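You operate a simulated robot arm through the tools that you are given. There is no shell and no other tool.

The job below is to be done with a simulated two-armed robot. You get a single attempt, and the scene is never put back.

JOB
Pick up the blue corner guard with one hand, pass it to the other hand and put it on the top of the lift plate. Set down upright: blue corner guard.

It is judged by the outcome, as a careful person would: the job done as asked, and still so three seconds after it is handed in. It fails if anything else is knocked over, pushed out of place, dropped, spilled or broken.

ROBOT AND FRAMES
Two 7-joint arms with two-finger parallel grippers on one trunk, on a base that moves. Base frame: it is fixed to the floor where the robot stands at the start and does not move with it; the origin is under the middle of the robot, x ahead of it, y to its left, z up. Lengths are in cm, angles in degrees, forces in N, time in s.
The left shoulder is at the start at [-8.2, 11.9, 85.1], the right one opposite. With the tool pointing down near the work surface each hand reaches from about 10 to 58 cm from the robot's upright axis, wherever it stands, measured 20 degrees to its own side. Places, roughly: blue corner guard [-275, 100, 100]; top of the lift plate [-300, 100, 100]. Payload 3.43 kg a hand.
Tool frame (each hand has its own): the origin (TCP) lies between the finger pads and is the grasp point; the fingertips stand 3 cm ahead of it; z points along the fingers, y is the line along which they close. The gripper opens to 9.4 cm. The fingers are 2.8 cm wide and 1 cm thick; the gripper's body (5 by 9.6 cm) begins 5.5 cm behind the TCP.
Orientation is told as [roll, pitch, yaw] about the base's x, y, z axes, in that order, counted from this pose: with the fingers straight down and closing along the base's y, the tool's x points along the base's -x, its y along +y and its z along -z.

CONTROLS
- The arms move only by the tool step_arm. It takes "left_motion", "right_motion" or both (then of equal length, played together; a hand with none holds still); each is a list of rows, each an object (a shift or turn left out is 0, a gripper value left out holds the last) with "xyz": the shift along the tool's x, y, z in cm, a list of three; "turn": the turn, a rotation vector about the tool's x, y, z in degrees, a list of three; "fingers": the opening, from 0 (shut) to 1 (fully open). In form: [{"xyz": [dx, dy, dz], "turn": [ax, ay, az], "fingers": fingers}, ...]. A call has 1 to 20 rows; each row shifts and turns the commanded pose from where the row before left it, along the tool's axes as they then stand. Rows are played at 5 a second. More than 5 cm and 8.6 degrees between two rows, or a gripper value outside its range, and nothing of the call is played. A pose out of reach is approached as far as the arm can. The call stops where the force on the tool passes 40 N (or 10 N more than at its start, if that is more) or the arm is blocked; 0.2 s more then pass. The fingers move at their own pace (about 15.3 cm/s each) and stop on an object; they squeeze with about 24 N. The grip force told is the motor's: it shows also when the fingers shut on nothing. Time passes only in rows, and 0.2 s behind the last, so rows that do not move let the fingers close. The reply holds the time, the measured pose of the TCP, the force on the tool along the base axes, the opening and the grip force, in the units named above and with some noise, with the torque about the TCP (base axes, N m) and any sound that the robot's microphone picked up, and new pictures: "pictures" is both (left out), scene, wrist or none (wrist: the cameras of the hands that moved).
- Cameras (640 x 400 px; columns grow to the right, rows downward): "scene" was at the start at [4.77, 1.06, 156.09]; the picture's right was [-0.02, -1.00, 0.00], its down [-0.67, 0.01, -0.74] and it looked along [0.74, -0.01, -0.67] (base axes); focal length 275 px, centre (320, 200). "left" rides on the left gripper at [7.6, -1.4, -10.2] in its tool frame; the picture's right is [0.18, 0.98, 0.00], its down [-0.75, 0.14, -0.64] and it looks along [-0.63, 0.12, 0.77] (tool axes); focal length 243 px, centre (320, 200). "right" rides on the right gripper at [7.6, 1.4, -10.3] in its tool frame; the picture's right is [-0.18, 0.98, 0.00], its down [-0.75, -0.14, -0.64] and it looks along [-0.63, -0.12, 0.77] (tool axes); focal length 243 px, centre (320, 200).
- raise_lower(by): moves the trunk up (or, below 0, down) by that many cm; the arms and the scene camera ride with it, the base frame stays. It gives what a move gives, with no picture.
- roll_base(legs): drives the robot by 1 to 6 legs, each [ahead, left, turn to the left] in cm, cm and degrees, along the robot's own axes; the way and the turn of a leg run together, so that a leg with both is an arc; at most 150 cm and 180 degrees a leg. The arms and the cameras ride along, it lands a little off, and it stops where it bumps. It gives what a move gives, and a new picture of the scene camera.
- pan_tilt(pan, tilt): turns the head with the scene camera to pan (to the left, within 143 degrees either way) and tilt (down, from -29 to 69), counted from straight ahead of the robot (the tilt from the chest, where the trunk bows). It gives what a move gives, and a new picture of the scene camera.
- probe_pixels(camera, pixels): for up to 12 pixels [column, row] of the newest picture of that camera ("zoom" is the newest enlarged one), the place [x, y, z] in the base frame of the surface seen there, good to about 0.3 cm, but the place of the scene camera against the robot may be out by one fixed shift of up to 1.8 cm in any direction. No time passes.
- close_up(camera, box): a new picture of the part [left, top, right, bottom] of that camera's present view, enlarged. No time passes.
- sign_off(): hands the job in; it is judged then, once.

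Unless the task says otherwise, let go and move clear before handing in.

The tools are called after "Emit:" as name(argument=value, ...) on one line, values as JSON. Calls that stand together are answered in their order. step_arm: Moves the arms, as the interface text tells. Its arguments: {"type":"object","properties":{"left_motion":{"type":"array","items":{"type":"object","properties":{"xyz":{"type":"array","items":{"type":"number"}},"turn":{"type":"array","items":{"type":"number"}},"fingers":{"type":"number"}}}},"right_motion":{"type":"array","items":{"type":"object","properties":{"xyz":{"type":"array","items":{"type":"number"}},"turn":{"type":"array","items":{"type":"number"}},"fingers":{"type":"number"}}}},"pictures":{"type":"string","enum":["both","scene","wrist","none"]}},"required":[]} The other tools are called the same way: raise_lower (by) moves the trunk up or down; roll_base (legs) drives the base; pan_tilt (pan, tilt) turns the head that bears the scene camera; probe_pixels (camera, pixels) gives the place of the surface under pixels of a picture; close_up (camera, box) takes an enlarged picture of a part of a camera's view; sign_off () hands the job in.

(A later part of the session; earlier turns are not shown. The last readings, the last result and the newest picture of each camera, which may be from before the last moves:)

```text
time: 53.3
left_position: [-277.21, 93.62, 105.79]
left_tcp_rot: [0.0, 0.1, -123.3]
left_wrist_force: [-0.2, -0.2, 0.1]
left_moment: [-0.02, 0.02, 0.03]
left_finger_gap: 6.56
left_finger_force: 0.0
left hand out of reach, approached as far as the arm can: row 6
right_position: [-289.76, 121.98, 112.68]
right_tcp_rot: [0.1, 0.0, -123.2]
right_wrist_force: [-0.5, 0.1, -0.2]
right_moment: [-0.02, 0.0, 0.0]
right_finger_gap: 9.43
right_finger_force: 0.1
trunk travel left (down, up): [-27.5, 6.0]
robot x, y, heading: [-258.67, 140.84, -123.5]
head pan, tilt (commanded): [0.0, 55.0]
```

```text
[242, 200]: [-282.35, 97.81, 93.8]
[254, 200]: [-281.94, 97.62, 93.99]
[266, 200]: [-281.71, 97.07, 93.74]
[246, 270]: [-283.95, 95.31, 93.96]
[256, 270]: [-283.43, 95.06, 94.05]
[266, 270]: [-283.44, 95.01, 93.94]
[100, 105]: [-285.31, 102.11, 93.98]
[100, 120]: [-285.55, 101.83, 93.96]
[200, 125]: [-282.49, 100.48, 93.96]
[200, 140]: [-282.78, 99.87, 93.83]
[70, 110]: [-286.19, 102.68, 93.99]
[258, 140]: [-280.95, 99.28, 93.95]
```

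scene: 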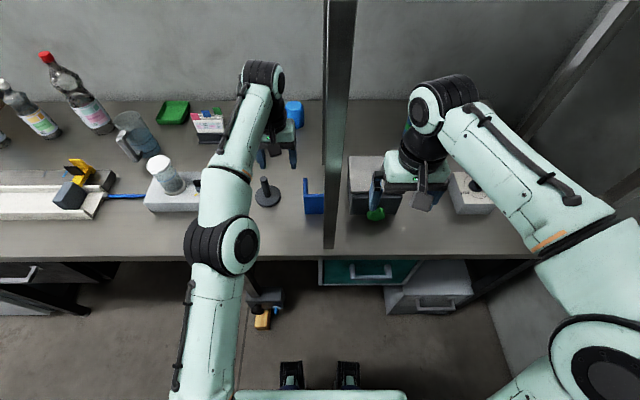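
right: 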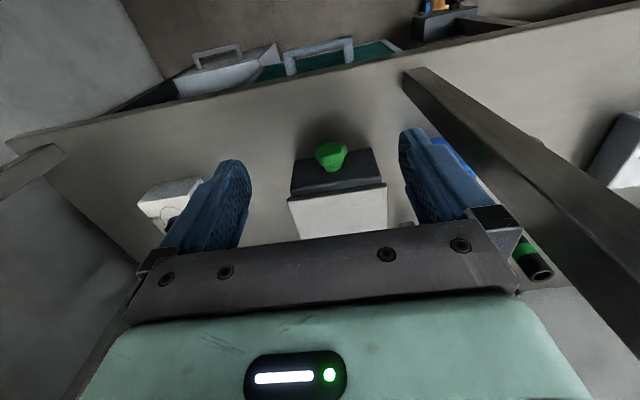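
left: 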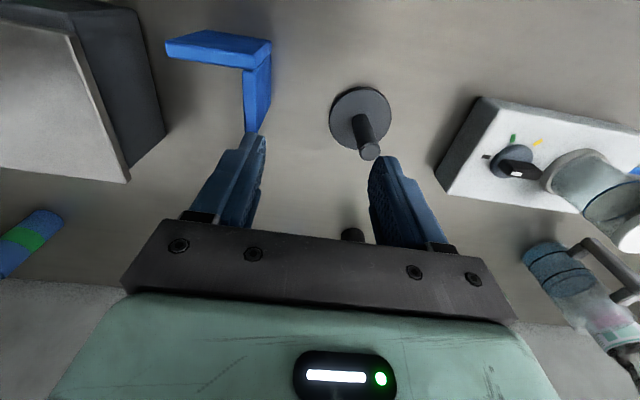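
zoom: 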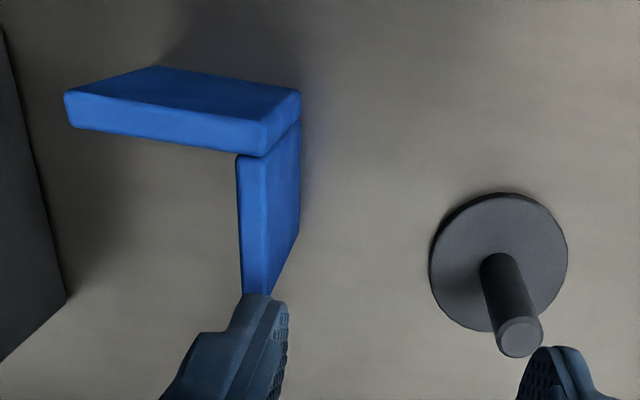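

The rim of the side wall is centred 8.2 cm left at z 94 (from the left camera), so the left hand must move 6.1 cm right and then down. I shift right while lowering to tips just above the guard.

Emit:
step_arm(left_motion=[{"xyz": [0, -2, 1.5]}, {"xyz": [0, -2, 1.5]}, {"xyz": [0, -2.1, 1.5]}, {"xyz": [0, 0, 1]}, {"xyz": [0, 0, 0]}], pictures="both")

```text
time: 54.5
left_position: [-282.36, 96.85, 100.12]
left_tcp_rot: [0.0, 0.1, -123.2]
left_wrist_force: [1.0, -0.9, -0.1]
left_moment: [0.0, 0.01, -0.03]
left_finger_gap: 6.56
left_finger_force: 0.0
right_position: [-289.7, 121.91, 112.78]
right_tcp_rot: [0.0, -0.1, -123.2]
right_wrist_force: [0.4, 0.2, 0.5]
right_moment: [0.03, 0.0, 0.02]
right_finger_gap: 9.39
right_finger_force: 0.0
trunk travel left (down, up): [-27.5, 6.0]
robot x, y, heading: [-258.83, 141.07, -123.2]
head pan, tilt (commanded): [0.0, 55.0]
```

scene: 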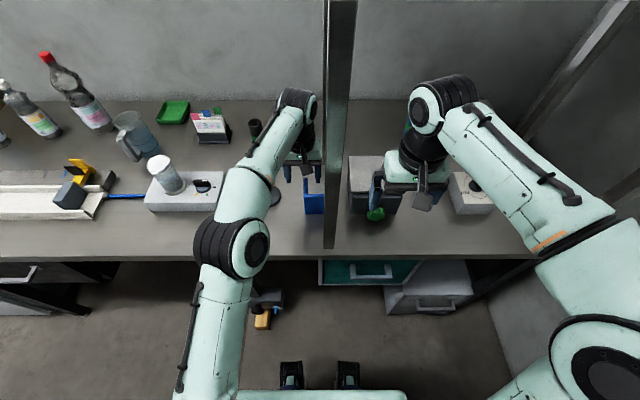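
left: 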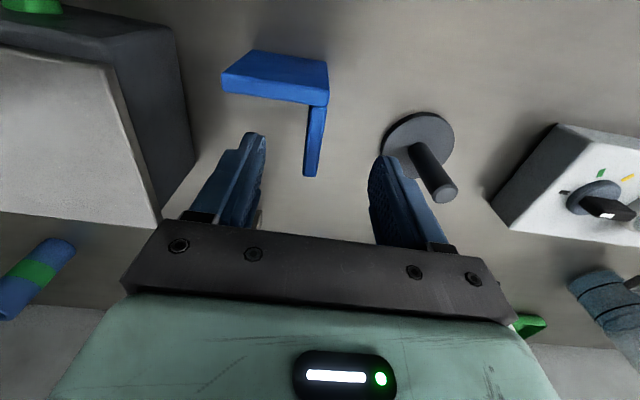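

The side wall at (313,140) is centred between the fingertips (255,140) and (378,160). I lower 8.3 cm while going 1.2 cm further forward, so the pads straddle the side wall's far part.

Emit:
step_arm(left_motion=[{"xyz": [-0.6, 0, 1.5]}, {"xyz": [-0.6, 0, 1.5]}, {"xyz": [0, 0, 1.5]}, {"xyz": [0, 0, 1.5]}, {"xyz": [0, 0, 1.3]}, {"xyz": [0, 0, 1.0]}, {"xyz": [0, 0, 0]}], pictures="both")

```text
time: 56.1
left_position: [-283.06, 95.85, 91.8]
left_tcp_rot: [0.0, 0.0, -123.2]
left_wrist_force: [0.1, 0.5, -0.8]
left_moment: [0.01, 0.0, -0.01]
left_finger_gap: 6.56
left_finger_force: 0.1
right_position: [-289.64, 122.0, 112.75]
right_tcp_rot: [0.1, -0.1, -123.2]
right_wrist_force: [-0.1, 0.5, 0.3]
right_moment: [0.03, -0.02, -0.01]
right_finger_gap: 9.4
right_finger_force: 0.1
trunk travel left (down, up): [-27.5, 6.0]
robot x, y, heading: [-258.37, 140.99, -123.2]
head pan, tilt (commanded): [0.0, 55.0]
```

scene: 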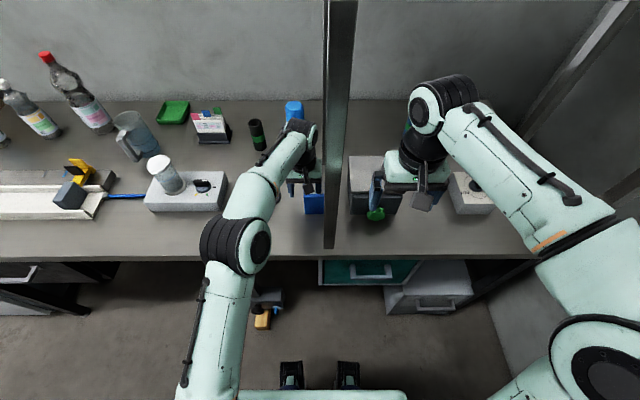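
left: 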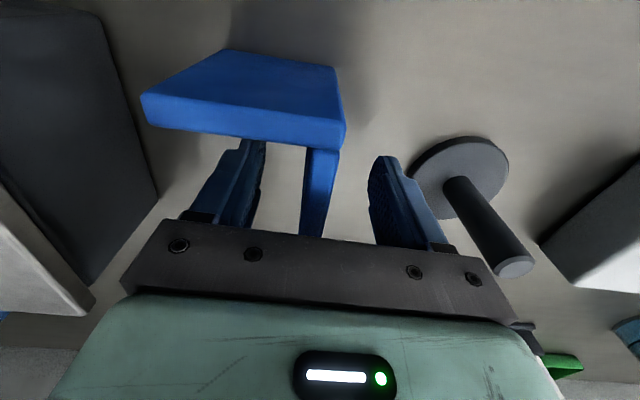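

The side wall (318,190) stands between the pads with the TCP at z 91.8, on the wall's mid-plane. I close the left gripper.

Emit:
step_arm(left_motion=[{"xyz": [0, 0, 0], "fingers": 0}, {"xyz": [0, 0, 0], "fingers": 0}, {"xyz": [0, 0, 0], "fingers": 0}, {"xyz": [0, 0, 0], "fingers": 0}], pictures="wrist")

```text
time: 57.1
left_position: [-282.95, 95.83, 91.93]
left_tcp_rot: [0.1, 0.0, -123.2]
left_wrist_force: [0.3, -0.7, 0.3]
left_moment: [-0.04, 0.01, 0.01]
left_finger_gap: 1.58
left_finger_force: 24.1
right_position: [-289.66, 121.85, 112.66]
right_tcp_rot: [0.0, -0.2, -123.3]
right_wrist_force: [0.5, -0.7, 0.0]
right_moment: [0.03, -0.02, 0.03]
right_finger_gap: 9.4
right_finger_force: 0.0
trunk travel left (down, up): [-27.5, 6.0]
robot x, y, heading: [-258.72, 140.72, -123.1]
head pan, tilt (commanded): [0.0, 55.0]
```

left: 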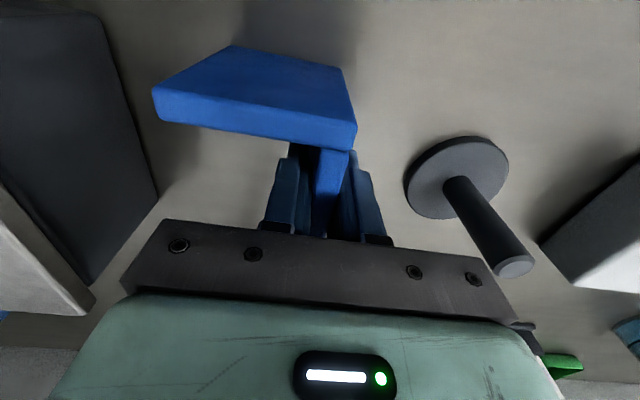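

The grip holds with a gap of 1.58 cm and 24 N. I lift slowly straight up 6 cm and check.

Emit:
step_arm(left_motion=[{"xyz": [0, 0, -0.7]}, {"xyz": [0, 0, -0.8]}, {"xyz": [0, 0, -1.5]}, {"xyz": [0, 0, -1.5]}, {"xyz": [0, 0, -1.5]}, {"xyz": [0, 0, 0]}], pictures="both")

```text
time: 58.5
left_position: [-283.02, 95.91, 97.77]
left_tcp_rot: [0.0, -0.1, -123.2]
left_wrist_force: [-0.2, 0.2, -1.2]
left_moment: [-0.01, -0.01, -0.02]
left_finger_gap: 1.58
left_finger_force: 23.7
right_position: [-289.7, 121.97, 112.75]
right_tcp_rot: [0.0, -0.1, -123.3]
right_wrist_force: [0.4, 0.2, 1.1]
right_moment: [-0.02, 0.02, 0.01]
right_finger_gap: 9.4
right_finger_force: 0.1
trunk travel left (down, up): [-27.5, 6.0]
robot x, y, heading: [-258.52, 140.86, -123.2]
head pan, tilt (commanded): [0.0, 55.0]
```

scene: 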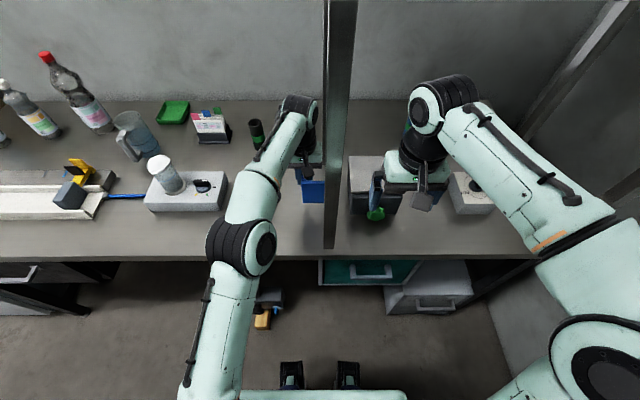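
left: 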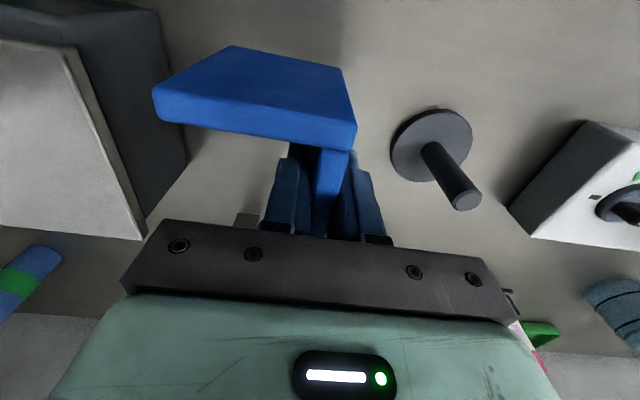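

The guard is lifted clear and unchanged in the fingers. I raise it more, pull back a little, shift left to clear the front leg, then draw it back toward me.

Emit:
step_arm(left_motion=[{"xyz": [0, 0, -2]}, {"xyz": [0, 0, -2]}, {"xyz": [1.5, 0, -1.5]}, {"xyz": [1.5, 0, -1.5]}, {"xyz": [0, 2.5, -0.5]}, {"xyz": [0, 2.5, -0.5]}, {"xyz": [0, 2.5, 0]}, {"xyz": [2.5, 0.2, 0]}, {"xyz": [2.5, 0.2, 0]}, {"xyz": [2.5, 0.2, 0]}, {"xyz": [2.5, 0.2, 0]}, {"xyz": [2.5, 0.2, 0]}, {"xyz": [2.5, 0, 0]}, {"xyz": [0, 0, 0]}], pictures="both")

```text
time: 61.5
left_position: [-265.83, 106.68, 105.63]
left_tcp_rot: [0.0, 0.0, -123.2]
left_wrist_force: [-0.8, -0.1, -0.6]
left_moment: [-0.02, 0.01, -0.01]
left_finger_gap: 1.57
left_finger_force: 24.3
left hand out of reach, approached as far as the arm can: row 2
right_position: [-289.63, 121.88, 112.7]
right_tcp_rot: [0.0, 0.1, -123.2]
right_wrist_force: [-0.2, -0.8, 0.4]
right_moment: [0.0, 0.03, -0.02]
right_finger_gap: 9.42
right_finger_force: 0.0
trunk travel left (down, up): [-27.5, 6.0]
robot x, y, heading: [-258.62, 140.73, -123.3]
head pan, tilt (commanded): [0.0, 55.0]
```

scene: 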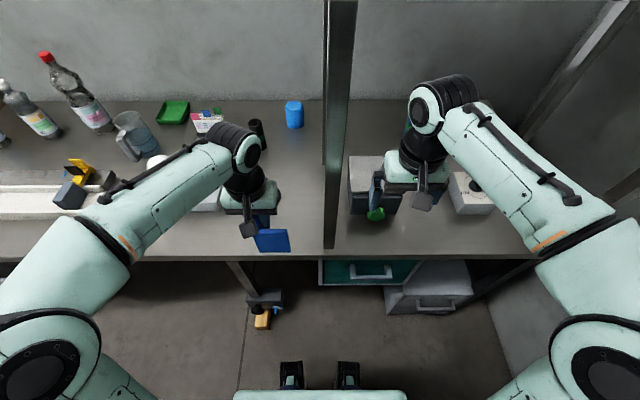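
left: 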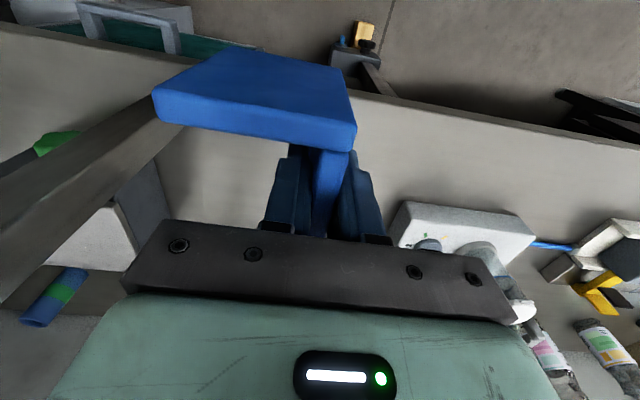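

The guard hangs securely in the left hand at (272,238), in front of the leg plane. I back the base 18 cm to have free space for the handover.

Emit:
roll_base(legs=[[-18, 0, 0]])

```text
time: 63.0
left_position: [-256.16, 121.32, 105.51]
left_tcp_rot: [-0.1, 0.0, -123.4]
left_wrist_force: [0.4, -0.1, -0.8]
left_moment: [-0.01, 0.03, -0.01]
left_finger_gap: 1.61
left_finger_force: 24.4
right_position: [-280.1, 136.66, 112.71]
right_tcp_rot: [0.0, -0.1, -123.3]
right_wrist_force: [0.4, -0.7, 1.2]
right_moment: [0.0, 0.0, 0.01]
right_finger_gap: 9.38
right_finger_force: 0.1
trunk travel left (down, up): [-27.5, 6.0]
robot x, y, heading: [-249.04, 155.86, -123.1]
head pan, tilt (commanded): [0.0, 55.0]
```

scene: 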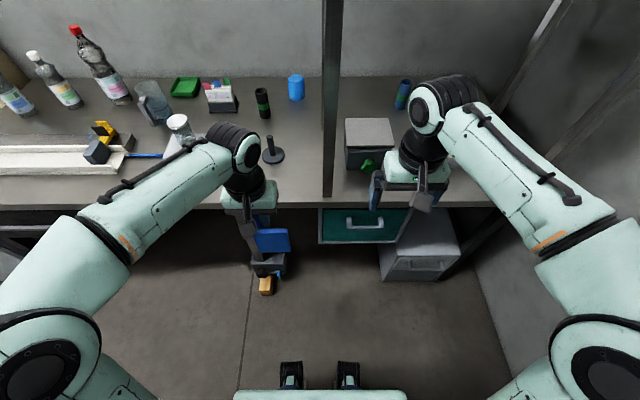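

Space is free now. I turn the right hand 90° about its own axis so its fingers close along my forward direction, staying where it is, and watch that the arm follows.

Emit:
step_arm(right_motion=[{"turn": [0, 0, -8.2]}, {"turn": [0, 0, -8.2]}, {"turn": [0, 0, -8.2]}, {"turn": [0, 0, -8.2]}, {"turn": [0, 0, -8.2]}, {"turn": [0, 0, -8.2]}, {"turn": [0, 0, -8.2]}, {"turn": [0, 0, -8.2]}, {"turn": [0, 0, -8.2]}, {"turn": [0, 0, -8.2]}, {"turn": [0, 0, -8]}, {"turn": [0, 0, 0]}], pictures="both")

```text
time: 65.6
left_position: [-256.14, 121.49, 105.57]
left_tcp_rot: [0.1, 0.0, -123.4]
left_wrist_force: [0.1, 1.1, 0.0]
left_moment: [-0.04, 0.01, -0.02]
left_finger_gap: 1.59
left_finger_force: 24.1
right_position: [-279.92, 136.7, 112.64]
right_tcp_rot: [0.0, 0.0, -33.2]
right_wrist_force: [0.2, 0.0, 0.8]
right_moment: [0.0, -0.01, 0.01]
right_finger_gap: 9.39
right_finger_force: 0.1
trunk travel left (down, up): [-27.5, 6.0]
robot x, y, heading: [-248.73, 155.39, -123.2]
head pan, tilt (commanded): [0.0, 55.0]
```

scene: 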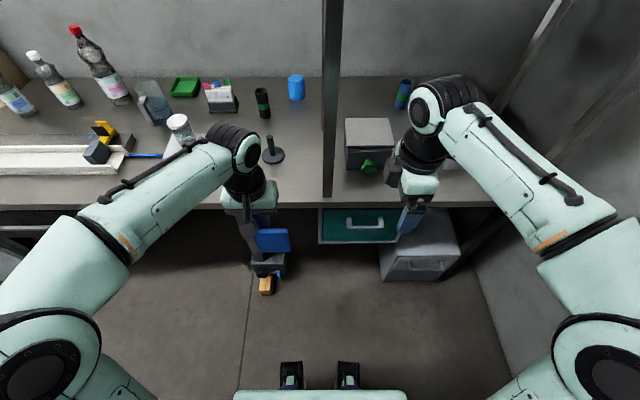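
right: 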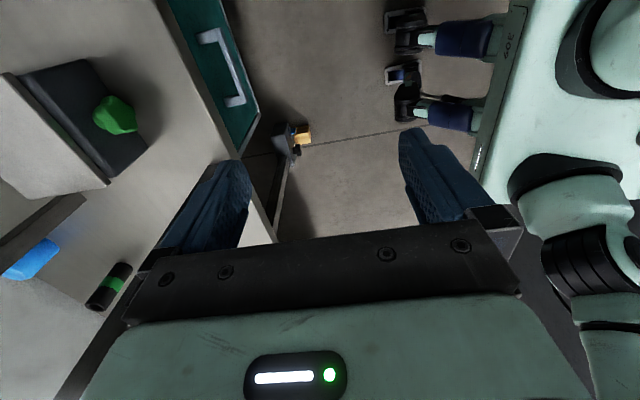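

The right hand reached the new heading (yaw −33.2) without trouble. I zoom on the two hands to see how its body and camera stand.

Emit:
close_up(camera="scene", box=[200, 60, 520, 300])

```text
1.67 times, centred on (360, 180) of scene
```

zoom: 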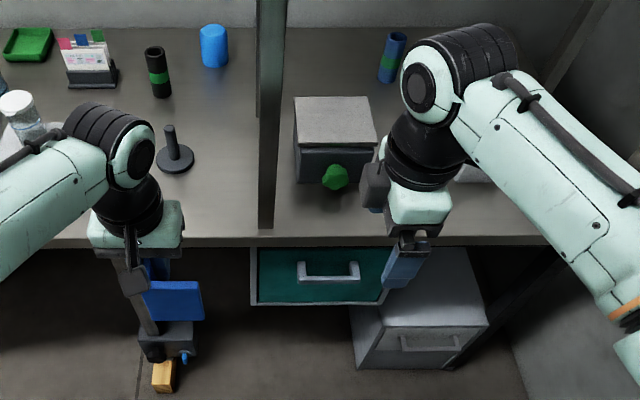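

The near finger of the right hand shows at zoom (400,265), consistent with the numbers. Next I lean the right hand 40° so its fingers point down and to the left, its body going to the right.

Emit:
step_arm(right_motion=[{"turn": [0, -8, 0]}, {"turn": [0, -8, 0]}, {"turn": [0, -8, 0]}, {"turn": [0, -8, 0]}, {"turn": [0, -8, 0]}, {"turn": [0, 0, 0]}], pictures="both")

```text
time: 67.0
left_position: [-256.18, 121.38, 105.54]
left_tcp_rot: [0.0, 0.0, -123.3]
left_wrist_force: [0.0, -0.2, -0.9]
left_moment: [0.0, 0.01, -0.03]
left_finger_gap: 1.61
left_finger_force: 24.4
right_position: [-280.09, 136.62, 112.67]
right_tcp_rot: [-0.2, -40.1, -33.3]
right_wrist_force: [0.5, -0.7, 0.4]
right_moment: [0.0, -0.01, 0.04]
right_finger_gap: 9.38
right_finger_force: 0.0
trunk travel left (down, up): [-27.5, 6.0]
robot x, y, heading: [-248.99, 155.94, -123.1]
head pan, tilt (commanded): [0.0, 55.0]
```

scene: 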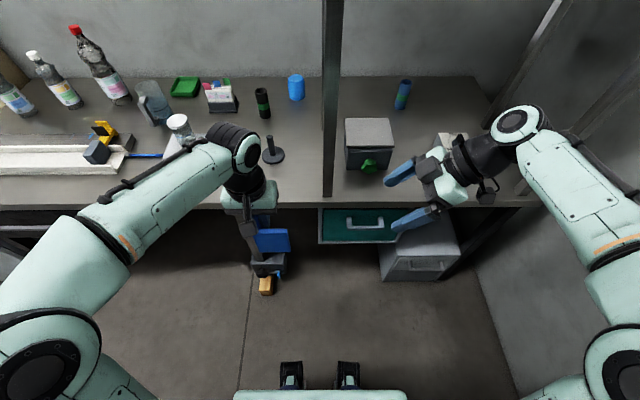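
right: 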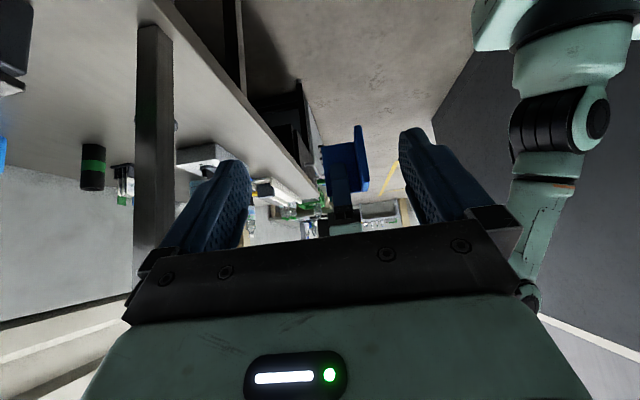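

The right hand now leans 40° as wanted, at 33 cm ahead and 15 cm right. I bring the left hand with the guard toward the middle, 8 cm right and 3 cm forward, still well clear of the right hand.

Emit:
step_arm(left_motion=[{"xyz": [-0.8, -2, 0]}, {"xyz": [-0.8, -2, 0]}, {"xyz": [-0.8, -2, 0]}, {"xyz": [-0.8, -2, 0]}, {"xyz": [0, 0, 0]}], right_motion=[{"fingers": 0.5}, {"fingers": 0.5}, {"fingers": 0.5}, {"fingers": 0.5}, {"fingers": 0.5}], pictures="both")

```text
time: 68.2
left_position: [-264.56, 123.11, 105.59]
left_tcp_rot: [0.0, 0.1, -123.4]
left_wrist_force: [0.5, -0.6, -0.7]
left_moment: [-0.02, 0.0, -0.03]
left_finger_gap: 1.58
left_finger_force: 24.3
right_position: [-280.12, 136.67, 112.69]
right_tcp_rot: [-0.1, -39.9, -33.3]
right_wrist_force: [-0.9, 0.3, -0.6]
right_moment: [0.0, -0.03, 0.0]
right_finger_gap: 4.7
right_finger_force: 0.0
trunk travel left (down, up): [-27.5, 6.0]
robot x, y, heading: [-249.28, 155.54, -123.2]
head pan, tilt (commanded): [0.0, 55.0]
```

scene: 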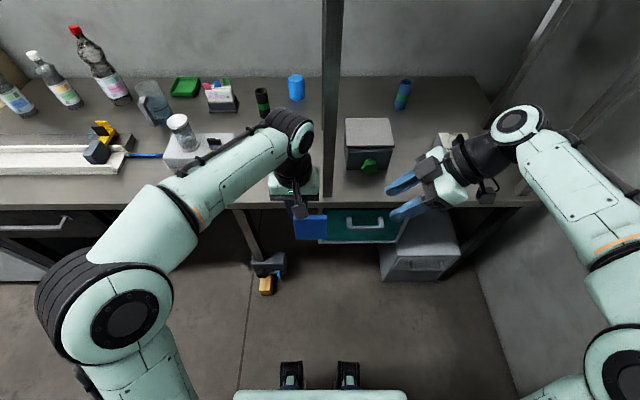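
right: 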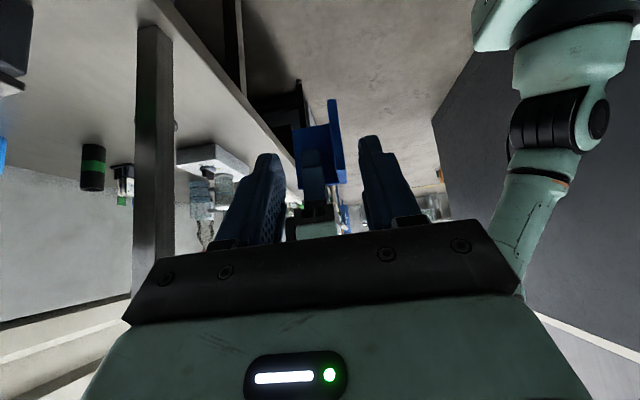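
left: 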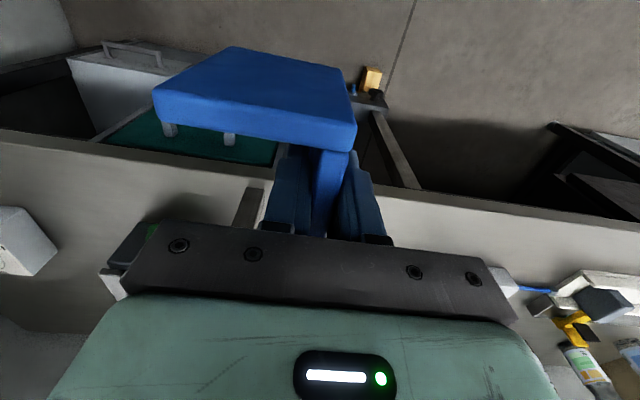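

The right camera sees the guard at (325,150) in the left fingers. I take close-ups from both wrist cameras and probe the front wall's edges to set the exact grasp.

Emit:
close_up(camera="right", box=[240, 80, 420, 250])

Emit:
probe_pixels(camera="left", pixels=[[160, 88], [160, 110], [250, 100], [250, 125], [250, 135], [345, 115], [350, 145], [235, 50], [340, 70], [330, 170], [320, 200], [165, 122]])

```text
2.35 times, centred on (330, 165) of right
```

zoom: 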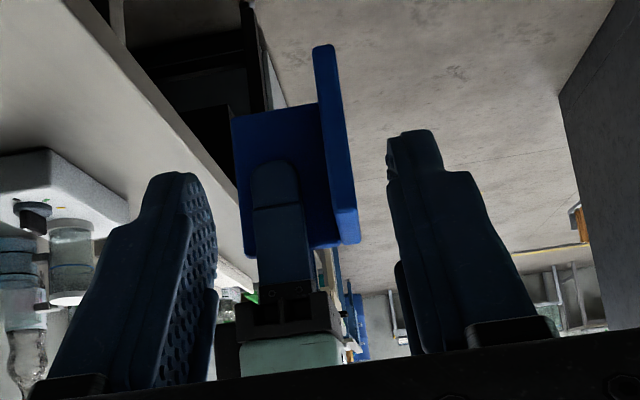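

```text
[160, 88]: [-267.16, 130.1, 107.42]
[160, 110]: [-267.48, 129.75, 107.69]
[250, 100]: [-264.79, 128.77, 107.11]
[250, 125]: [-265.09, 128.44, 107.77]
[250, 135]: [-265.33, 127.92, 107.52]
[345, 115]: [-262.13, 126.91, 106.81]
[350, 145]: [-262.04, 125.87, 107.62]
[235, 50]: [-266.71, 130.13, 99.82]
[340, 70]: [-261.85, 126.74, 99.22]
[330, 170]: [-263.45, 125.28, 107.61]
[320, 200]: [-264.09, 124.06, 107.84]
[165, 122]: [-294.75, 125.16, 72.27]
```

Emit:
probe_pixels(camera="zoom", pixels=[[324, 60], [330, 120], [340, 180], [346, 225], [350, 240], [328, 240], [300, 150], [240, 180], [275, 180], [275, 220], [316, 60], [356, 225]])

```text
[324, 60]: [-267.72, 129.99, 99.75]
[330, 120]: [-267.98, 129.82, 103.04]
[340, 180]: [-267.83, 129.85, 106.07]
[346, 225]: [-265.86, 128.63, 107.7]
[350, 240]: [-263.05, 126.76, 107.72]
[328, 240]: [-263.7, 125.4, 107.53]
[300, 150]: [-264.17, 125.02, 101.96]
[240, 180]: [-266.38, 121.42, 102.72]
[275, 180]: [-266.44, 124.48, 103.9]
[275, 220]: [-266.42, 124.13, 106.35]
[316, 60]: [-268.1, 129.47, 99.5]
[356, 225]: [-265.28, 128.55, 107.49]
```

The front wall's right end is at about [-267.9, 129.9] with its mid-plane 3.9 cm nearer me than the left TCP. I bring the right hand to 6 cm short of the grasp along its finger direction, with fingers narrowed to about 3 cm.

Emit:
step_arm(right_motion=[{"xyz": [-1.47, 0.27, 2.37], "fingers": 0.33}, {"xyz": [-1.47, 0.27, 2.37], "fingers": 0.33}, {"xyz": [-1.47, 0.27, 2.37], "fingers": 0.33}, {"xyz": [-1.46, 0.27, 2.37], "fingers": 0.33}, {"xyz": [0, 0, 0]}], pictures="both")

```text
time: 69.4
left_position: [-264.65, 123.07, 105.5]
left_tcp_rot: [0.0, 0.0, -123.3]
left_wrist_force: [0.4, 0.0, -1.4]
left_moment: [-0.04, -0.02, 0.02]
left_finger_gap: 1.58
left_finger_force: 23.4
right_position: [-270.74, 131.71, 109.35]
right_tcp_rot: [-0.1, -40.0, -33.4]
right_wrist_force: [0.1, 0.0, 0.2]
right_moment: [0.0, 0.04, 0.02]
right_finger_gap: 3.11
right_finger_force: 0.0
trunk travel left (down, up): [-27.5, 6.0]
robot x, y, heading: [-249.45, 155.65, -123.4]
head pan, tilt (commanded): [0.0, 55.0]
```

scene: 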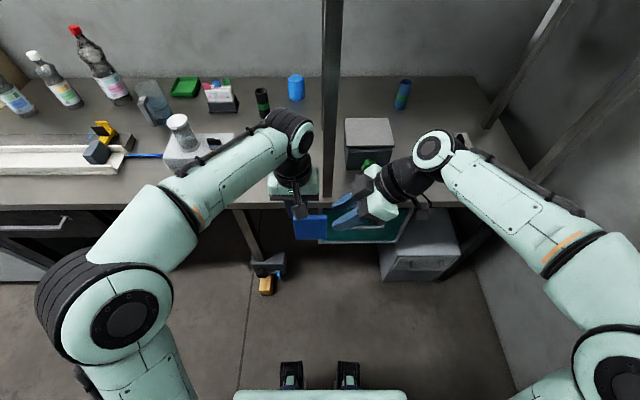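
right: 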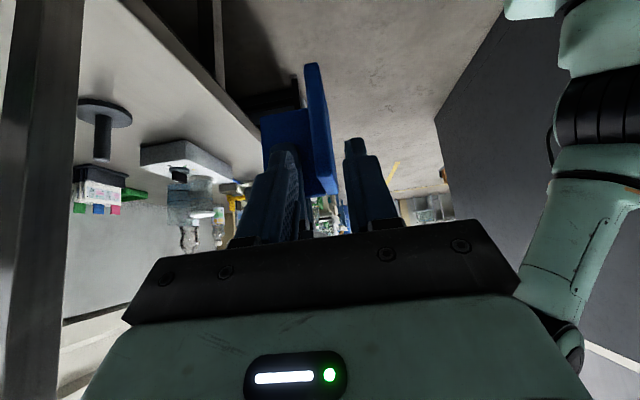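

Emit:
close_up(camera="right", box=[230, 50, 420, 250])

Emit:
close_up(camera="scene", box=[250, 110, 450, 260])

```text
2.00 times, centred on (325, 150) of right
```

zoom: 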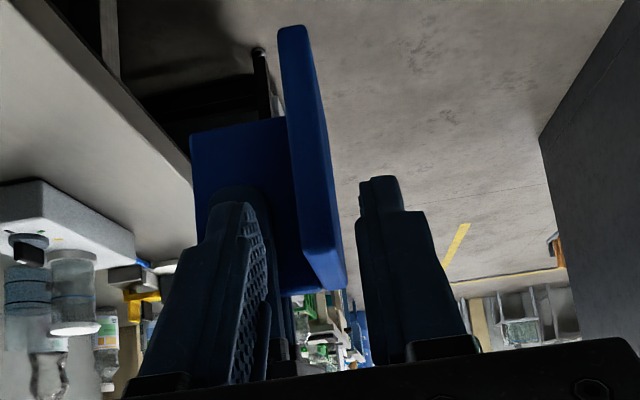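

```text
2.67 times, centred on (350, 185) of scene
```

zoom: 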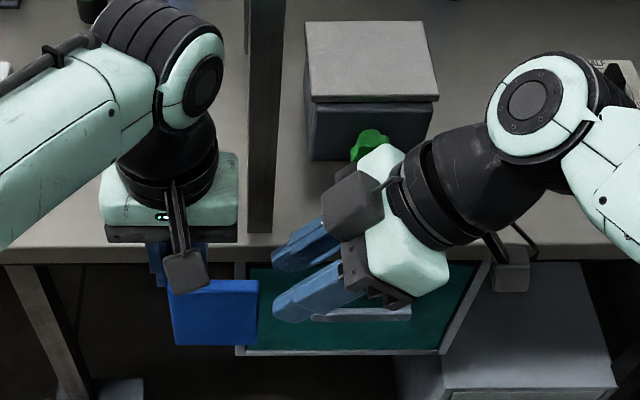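

The wall's edge (322,280 in the right zoom) lies midway between the right fingers' inner faces. I advance 3 cm along the fingers and look again.

Emit:
step_arm(right_motion=[{"xyz": [0, 0, 1.0]}, {"xyz": [0, 0, 1.0]}, {"xyz": [0, 0, 1.0]}, {"xyz": [0, 0, 0]}], pictures="both")

Emit:
close_up(camera="scene", box=[250, 110, 450, 260])

```text
time: 70.4
left_position: [-264.67, 123.14, 105.51]
left_tcp_rot: [0.0, 0.0, -123.4]
left_wrist_force: [-0.3, -0.4, -0.3]
left_moment: [-0.01, 0.03, 0.02]
left_finger_gap: 1.57
left_finger_force: 24.1
right_position: [-269.13, 130.67, 106.9]
right_tcp_rot: [-0.2, -40.0, -33.2]
right_wrist_force: [0.8, 0.2, 0.2]
right_moment: [0.01, 0.0, -0.03]
right_finger_gap: 3.11
right_finger_force: 0.0
trunk travel left (down, up): [-27.5, 6.0]
robot x, y, heading: [-249.3, 155.83, -123.3]
head pan, tilt (commanded): [0.0, 55.0]
```

scene: 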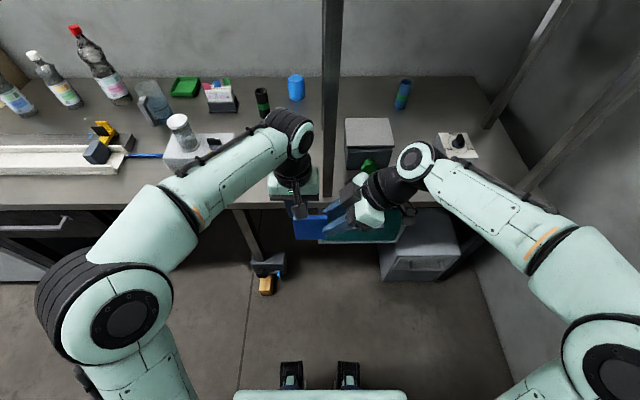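
right: 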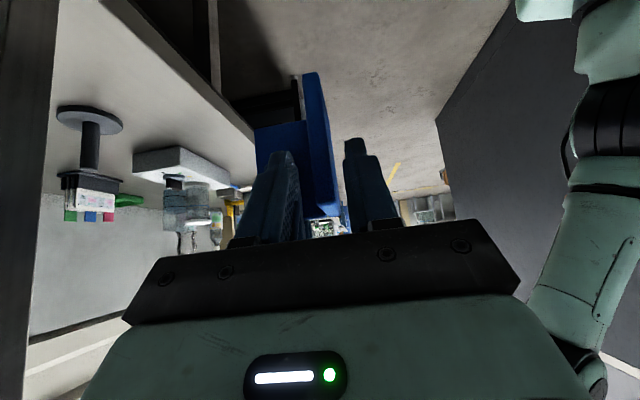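

```text
2.67 times, centred on (350, 185) of scene
```

zoom: 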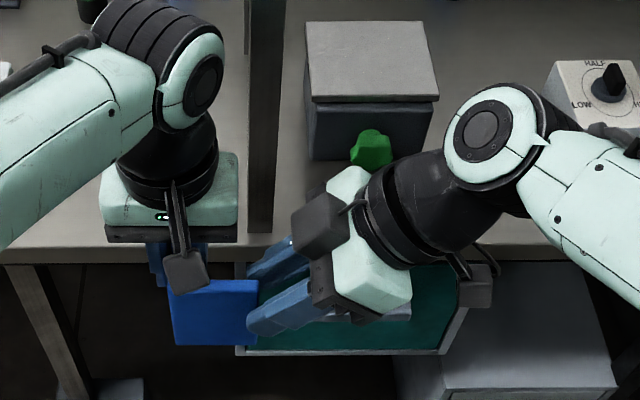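

The right fingers straddle the front wall (near finger at zoom (285,315), far finger behind it), with no force. I advance the last 3 cm.

Emit:
step_arm(right_motion=[{"xyz": [0, 0, 1.0]}, {"xyz": [0, 0, 1.0]}, {"xyz": [0, 0, 0.9]}, {"xyz": [0, 0, 0]}], pictures="both")

Emit:
close_up(camera="scene", box=[250, 110, 450, 260])

Emit:
close_up(camera="right", box=[230, 50, 420, 250])

```text
time: 71.4
left_position: [-264.67, 123.09, 105.61]
left_tcp_rot: [0.0, 0.0, -123.4]
left_wrist_force: [0.5, -0.7, -0.5]
left_moment: [-0.05, 0.0, 0.01]
left_finger_gap: 1.59
left_finger_force: 23.5
right_position: [-267.52, 129.68, 104.74]
right_tcp_rot: [-0.2, -40.0, -33.3]
right_wrist_force: [0.2, -0.8, -1.5]
right_moment: [-0.02, -0.03, 0.01]
right_finger_gap: 3.11
right_finger_force: 0.1
trunk travel left (down, up): [-27.5, 6.0]
robot x, y, heading: [-249.4, 155.6, -123.3]
head pan, tilt (commanded): [0.0, 55.0]
```

scene: 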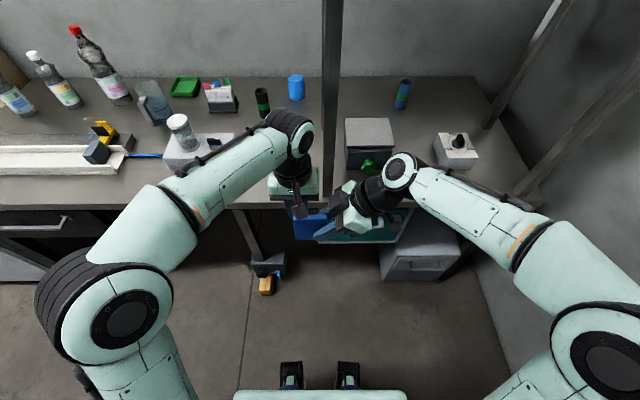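
right: 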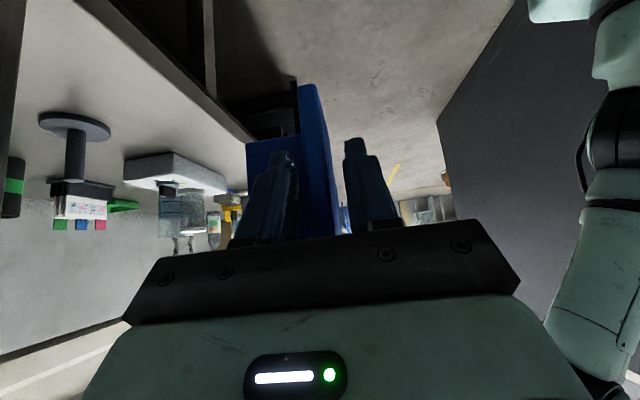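

```text
2.67 times, centred on (350, 185) of scene
```

zoom: 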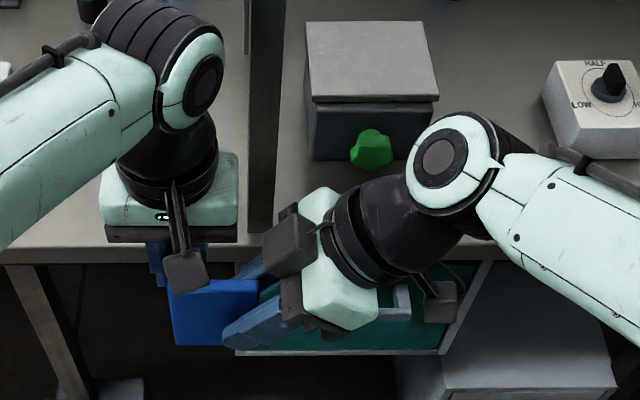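

```text
2.00 times, centred on (325, 150) of right
```

zoom: 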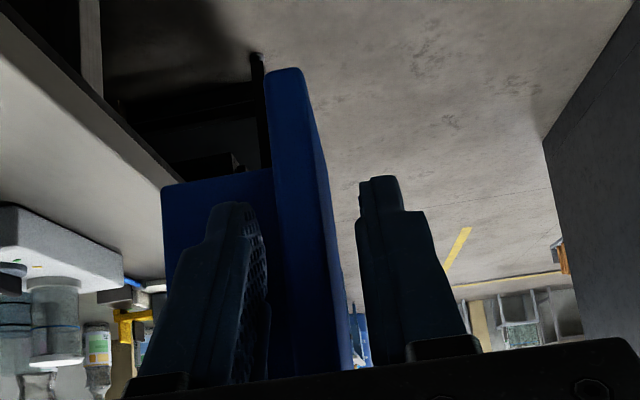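

The wall sits closer to the far finger (inner edge ≈268) than to the near finger (≈360). I probe the edges to centre it before closing.

Emit:
probe_pixels(camera="zoom", pixels=[[278, 120], [290, 120], [300, 120], [312, 120], [280, 250], [300, 250], [315, 250], [330, 250], [262, 250], [365, 230], [285, 330], [335, 330]])

```text
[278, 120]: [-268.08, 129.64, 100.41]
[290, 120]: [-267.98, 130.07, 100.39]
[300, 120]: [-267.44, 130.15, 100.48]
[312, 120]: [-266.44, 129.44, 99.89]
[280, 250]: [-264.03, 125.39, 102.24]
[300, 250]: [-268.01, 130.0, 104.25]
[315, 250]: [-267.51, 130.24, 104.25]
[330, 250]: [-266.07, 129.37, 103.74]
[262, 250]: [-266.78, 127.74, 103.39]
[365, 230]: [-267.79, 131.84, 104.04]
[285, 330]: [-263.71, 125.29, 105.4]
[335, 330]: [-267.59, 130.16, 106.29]
```

The probes show the wall from −3.6 to −4.5 and the right pads at about −2.6 and −5.6 relative to the left TCP, so it is centred within about 0.1 cm. I close the right gripper.

Emit:
step_arm(right_motion=[{"fingers": 0.25}, {"fingers": 0.15}, {"fingers": 0}, {"fingers": 0}, {"fingers": 0}, {"fingers": 0}], pictures="both")

Emit:
close_up(camera="scene", box=[250, 110, 450, 260])

```text
time: 72.8
left_position: [-264.66, 123.11, 105.65]
left_tcp_rot: [0.0, 0.0, -123.4]
left_wrist_force: [0.8, 4.7, 0.8]
left_moment: [0.01, -0.03, -0.12]
left_finger_gap: 1.61
left_finger_force: 24.3
right_position: [-267.46, 129.72, 104.66]
right_tcp_rot: [0.0, -40.0, -33.3]
right_wrist_force: [-0.8, -4.9, -0.4]
right_moment: [0.06, 0.08, -0.06]
right_finger_gap: 1.56
right_finger_force: 24.4
trunk travel left (down, up): [-27.5, 6.0]
robot x, y, heading: [-249.13, 155.66, -123.4]
head pan, tilt (commanded): [0.0, 55.0]
```

scene: 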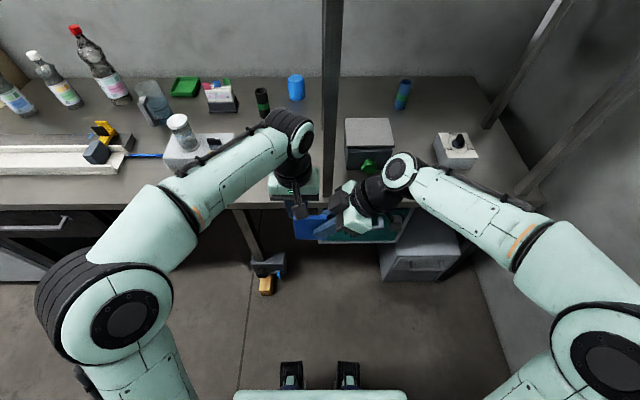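
right: 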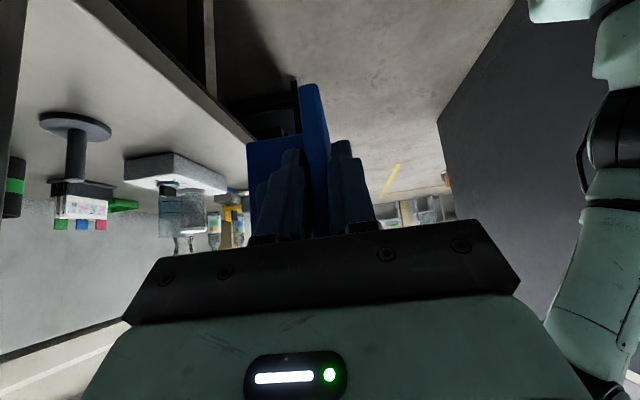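

```text
2.67 times, centred on (350, 185) of scene
```

zoom: 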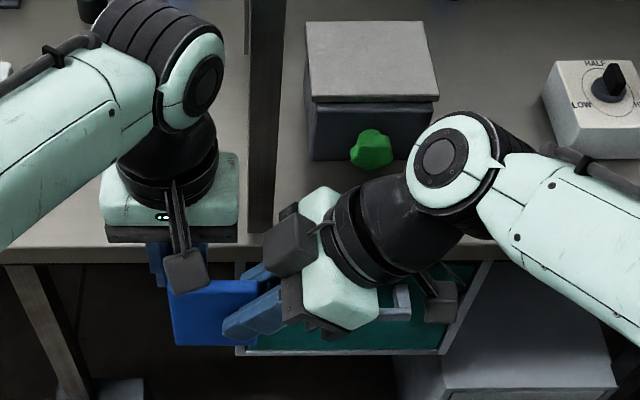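

Both hands hold the guard: right gap 1.56 cm at 24 N, with only about 5 N between the hands. I open the left fingers a little (to about 3.4 cm) and hold still to check that the right hand keeps it.

Emit:
step_arm(left_motion=[{"fingers": 0.25}, {"fingers": 0.36}, {"fingers": 0.36}, {"fingers": 0.36}], pictures="both")

Emit:
close_up(camera="scene", box=[250, 110, 450, 260])

```text
time: 73.8
left_position: [-264.59, 123.05, 105.44]
left_tcp_rot: [0.1, 0.0, -123.4]
left_wrist_force: [-0.7, -0.2, 0.0]
left_moment: [-0.01, -0.01, -0.05]
left_finger_gap: 3.37
left_finger_force: 0.0
right_position: [-267.58, 129.76, 104.72]
right_tcp_rot: [0.0, -40.0, -33.2]
right_wrist_force: [-0.1, 0.1, 0.2]
right_moment: [0.06, 0.01, 0.02]
right_finger_gap: 1.57
right_finger_force: 23.8
trunk travel left (down, up): [-27.5, 6.0]
robot x, y, heading: [-249.22, 155.64, -123.1]
head pan, tilt (commanded): [0.0, 55.0]
```

scene: 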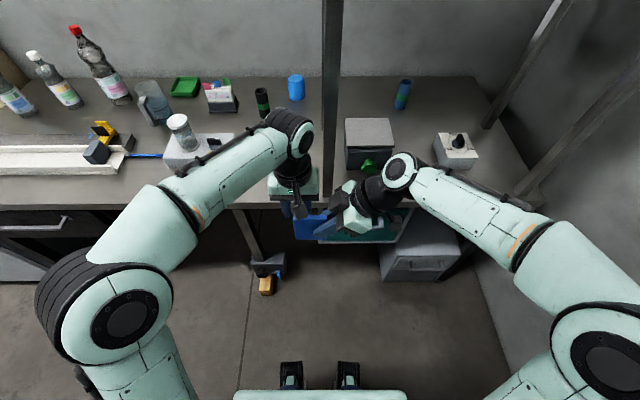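
left: 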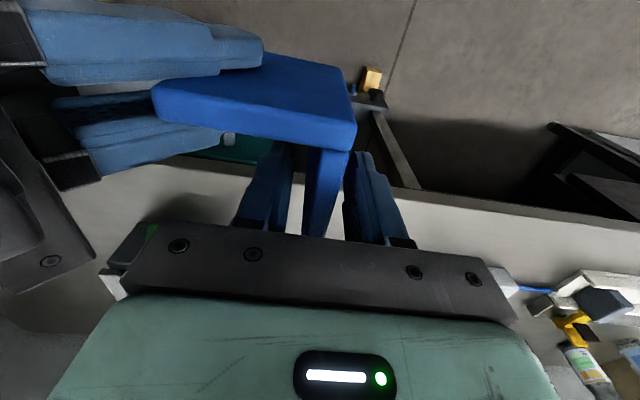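

```text
2.67 times, centred on (350, 185) of scene
```

zoom: 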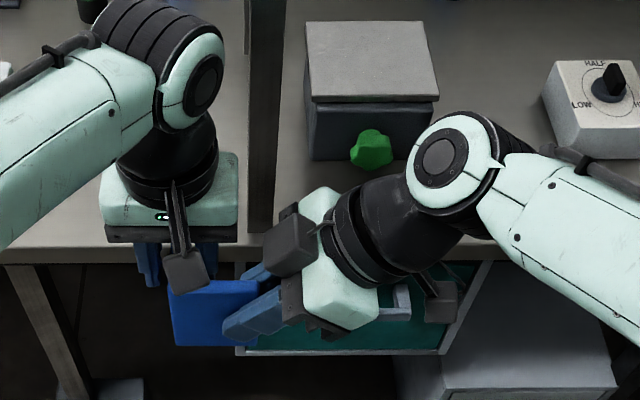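

The right hand holds the guard alone; the left fingers are free on both sides of the side wall (320,190). I lift the left hand straight up and then take it away to the left.

Emit:
step_arm(left_motion=[{"xyz": [0, 0, -1.2]}, {"xyz": [0, 0, -1.6]}, {"xyz": [0, 0, -2]}, {"xyz": [0, 0, -2]}, {"xyz": [0, 0, -2]}, {"xyz": [0, 2.5, 0]}, {"xyz": [0, 2.5, 0]}, {"xyz": [0, 2.5, 0]}, {"xyz": [0, 2.5, 0]}, {"xyz": [0, 0, 0]}], pictures="both")

Emit:
close_up(camera="scene", box=[250, 110, 450, 260])

```text
time: 76.0
left_position: [-256.52, 117.63, 114.51]
left_tcp_rot: [-0.1, -0.1, -123.4]
left_wrist_force: [0.3, 0.1, -0.3]
left_moment: [0.0, -0.01, -0.01]
left_finger_gap: 3.4
left_finger_force: 0.1
right_position: [-267.43, 129.7, 104.66]
right_tcp_rot: [0.0, -40.0, -33.3]
right_wrist_force: [0.2, 0.3, 1.6]
right_moment: [-0.01, -0.04, 0.03]
right_finger_gap: 1.57
right_finger_force: 23.6
trunk travel left (down, up): [-27.5, 6.0]
robot x, y, heading: [-249.15, 155.79, -123.0]
head pan, tilt (commanded): [0.0, 55.0]
```

scene: 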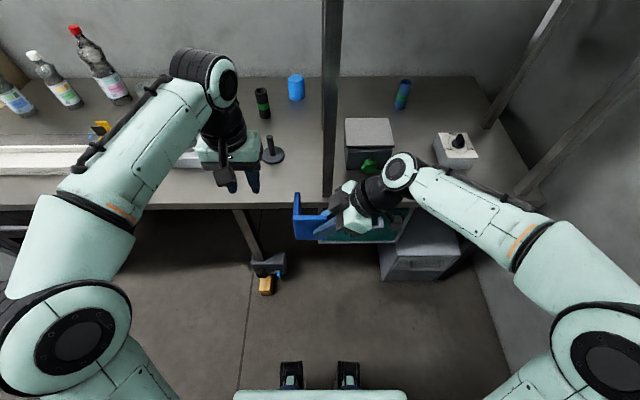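
left: 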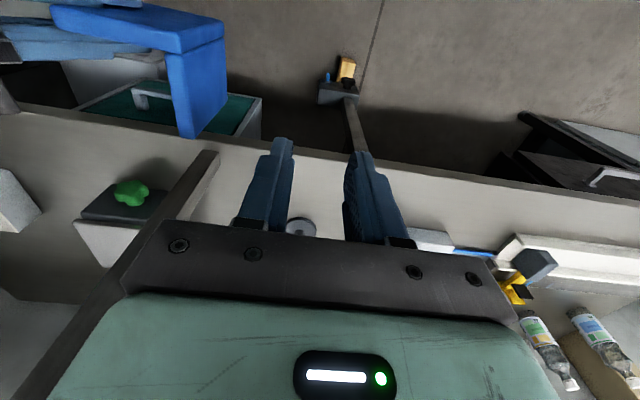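

```text
2.67 times, centred on (350, 185) of scene
```

zoom: 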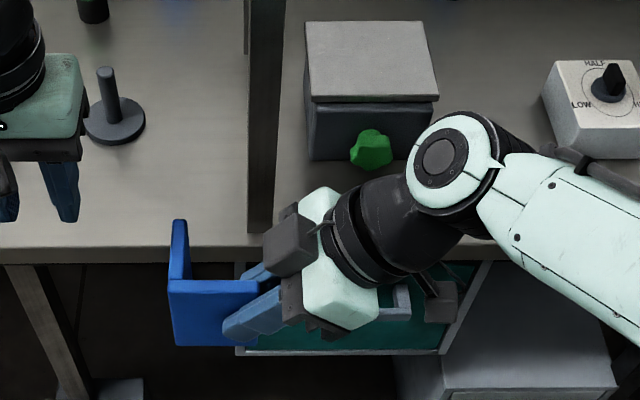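

The guard stays upright in the right hand alone, with left hand clear at upper left. I probe the lift plate's corners and the guard in this view, and the guard in the left camera, to match the scene camera to the hands.

Emit:
probe_pixels(camera="zoom", pixels=[[310, 24], [422, 24], [436, 97], [313, 99], [370, 60], [370, 140], [172, 284], [250, 284], [178, 224], [178, 345], [260, 225], [262, 120]])

Emit:
probe_pixels(camera="left", pixels=[[222, 30], [215, 22], [140, 15], [200, 45], [185, 130], [222, 115], [130, 190], [90, 225], [160, 200], [205, 165], [170, 60], [225, 60]])

```text
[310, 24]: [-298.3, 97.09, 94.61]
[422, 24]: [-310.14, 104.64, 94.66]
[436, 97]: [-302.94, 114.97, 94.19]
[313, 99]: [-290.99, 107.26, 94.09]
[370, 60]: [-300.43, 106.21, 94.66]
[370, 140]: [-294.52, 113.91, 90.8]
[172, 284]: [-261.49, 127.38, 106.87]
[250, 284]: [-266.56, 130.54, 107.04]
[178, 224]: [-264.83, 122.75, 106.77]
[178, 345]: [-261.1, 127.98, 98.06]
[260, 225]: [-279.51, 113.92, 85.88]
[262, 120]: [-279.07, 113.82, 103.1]
```

```text
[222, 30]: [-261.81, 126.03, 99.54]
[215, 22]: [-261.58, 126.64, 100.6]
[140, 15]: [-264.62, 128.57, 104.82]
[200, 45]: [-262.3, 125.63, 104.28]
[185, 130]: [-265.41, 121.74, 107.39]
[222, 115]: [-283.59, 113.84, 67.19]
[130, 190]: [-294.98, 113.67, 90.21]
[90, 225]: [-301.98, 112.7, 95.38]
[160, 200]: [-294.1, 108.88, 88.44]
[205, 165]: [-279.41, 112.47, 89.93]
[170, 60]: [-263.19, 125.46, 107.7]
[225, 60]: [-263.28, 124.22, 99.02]
```

The scene camera reads about 0.75 cm too near and 0.75 cm too low against the wrist cameras. Corrected, the plate centre is about [-300.8, 105.3, 95.2]. I carry the guard 14 cm right and 4 cm up, clear of the leg's line, before driving in.

Emit:
step_arm(right_motion=[{"xyz": [0.8, 0, -1.2]}, {"xyz": [1.4, 0, -2.1]}, {"xyz": [1.4, 0, -2.1]}, {"xyz": [1.4, 0, -2.1]}, {"xyz": [1.4, 0, -2.1]}, {"xyz": [1.4, 0, -2.1]}, {"xyz": [0.4, 0, -0.4]}, {"xyz": [0, 0, 0]}], pictures="both")

```text
time: 77.8
left_position: [-256.55, 117.75, 114.41]
left_tcp_rot: [-0.1, 0.0, -123.4]
left_wrist_force: [-0.4, -0.1, -0.3]
left_moment: [-0.02, 0.01, 0.0]
left_finger_gap: 3.36
left_finger_force: 0.0
right_position: [-279.36, 137.42, 108.77]
right_tcp_rot: [-0.1, -40.0, -33.4]
right_wrist_force: [-0.6, 0.3, -0.4]
right_moment: [0.03, -0.01, -0.03]
right_finger_gap: 1.56
right_finger_force: 23.5
trunk travel left (down, up): [-27.5, 6.0]
robot x, y, heading: [-249.06, 155.67, -123.4]
head pan, tilt (commanded): [0.0, 55.0]
```

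scene: 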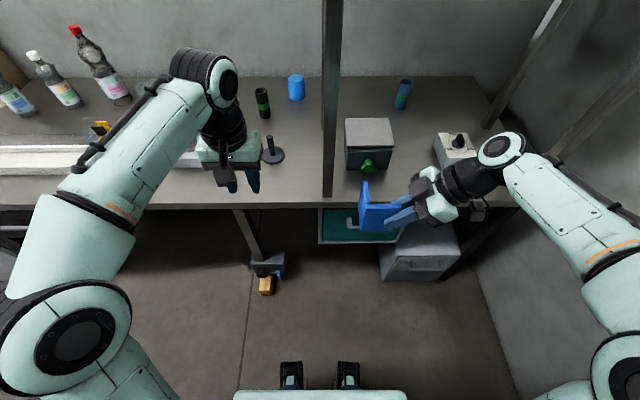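
right: 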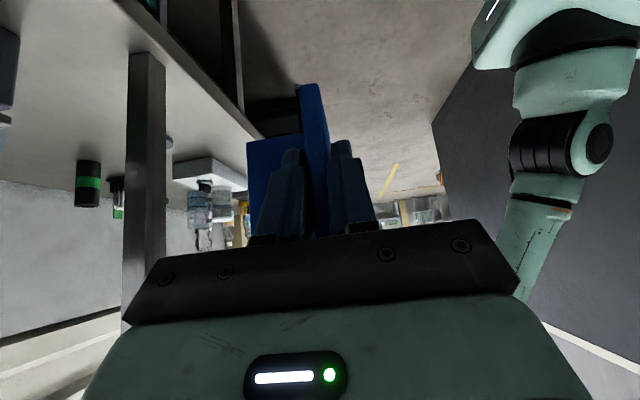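

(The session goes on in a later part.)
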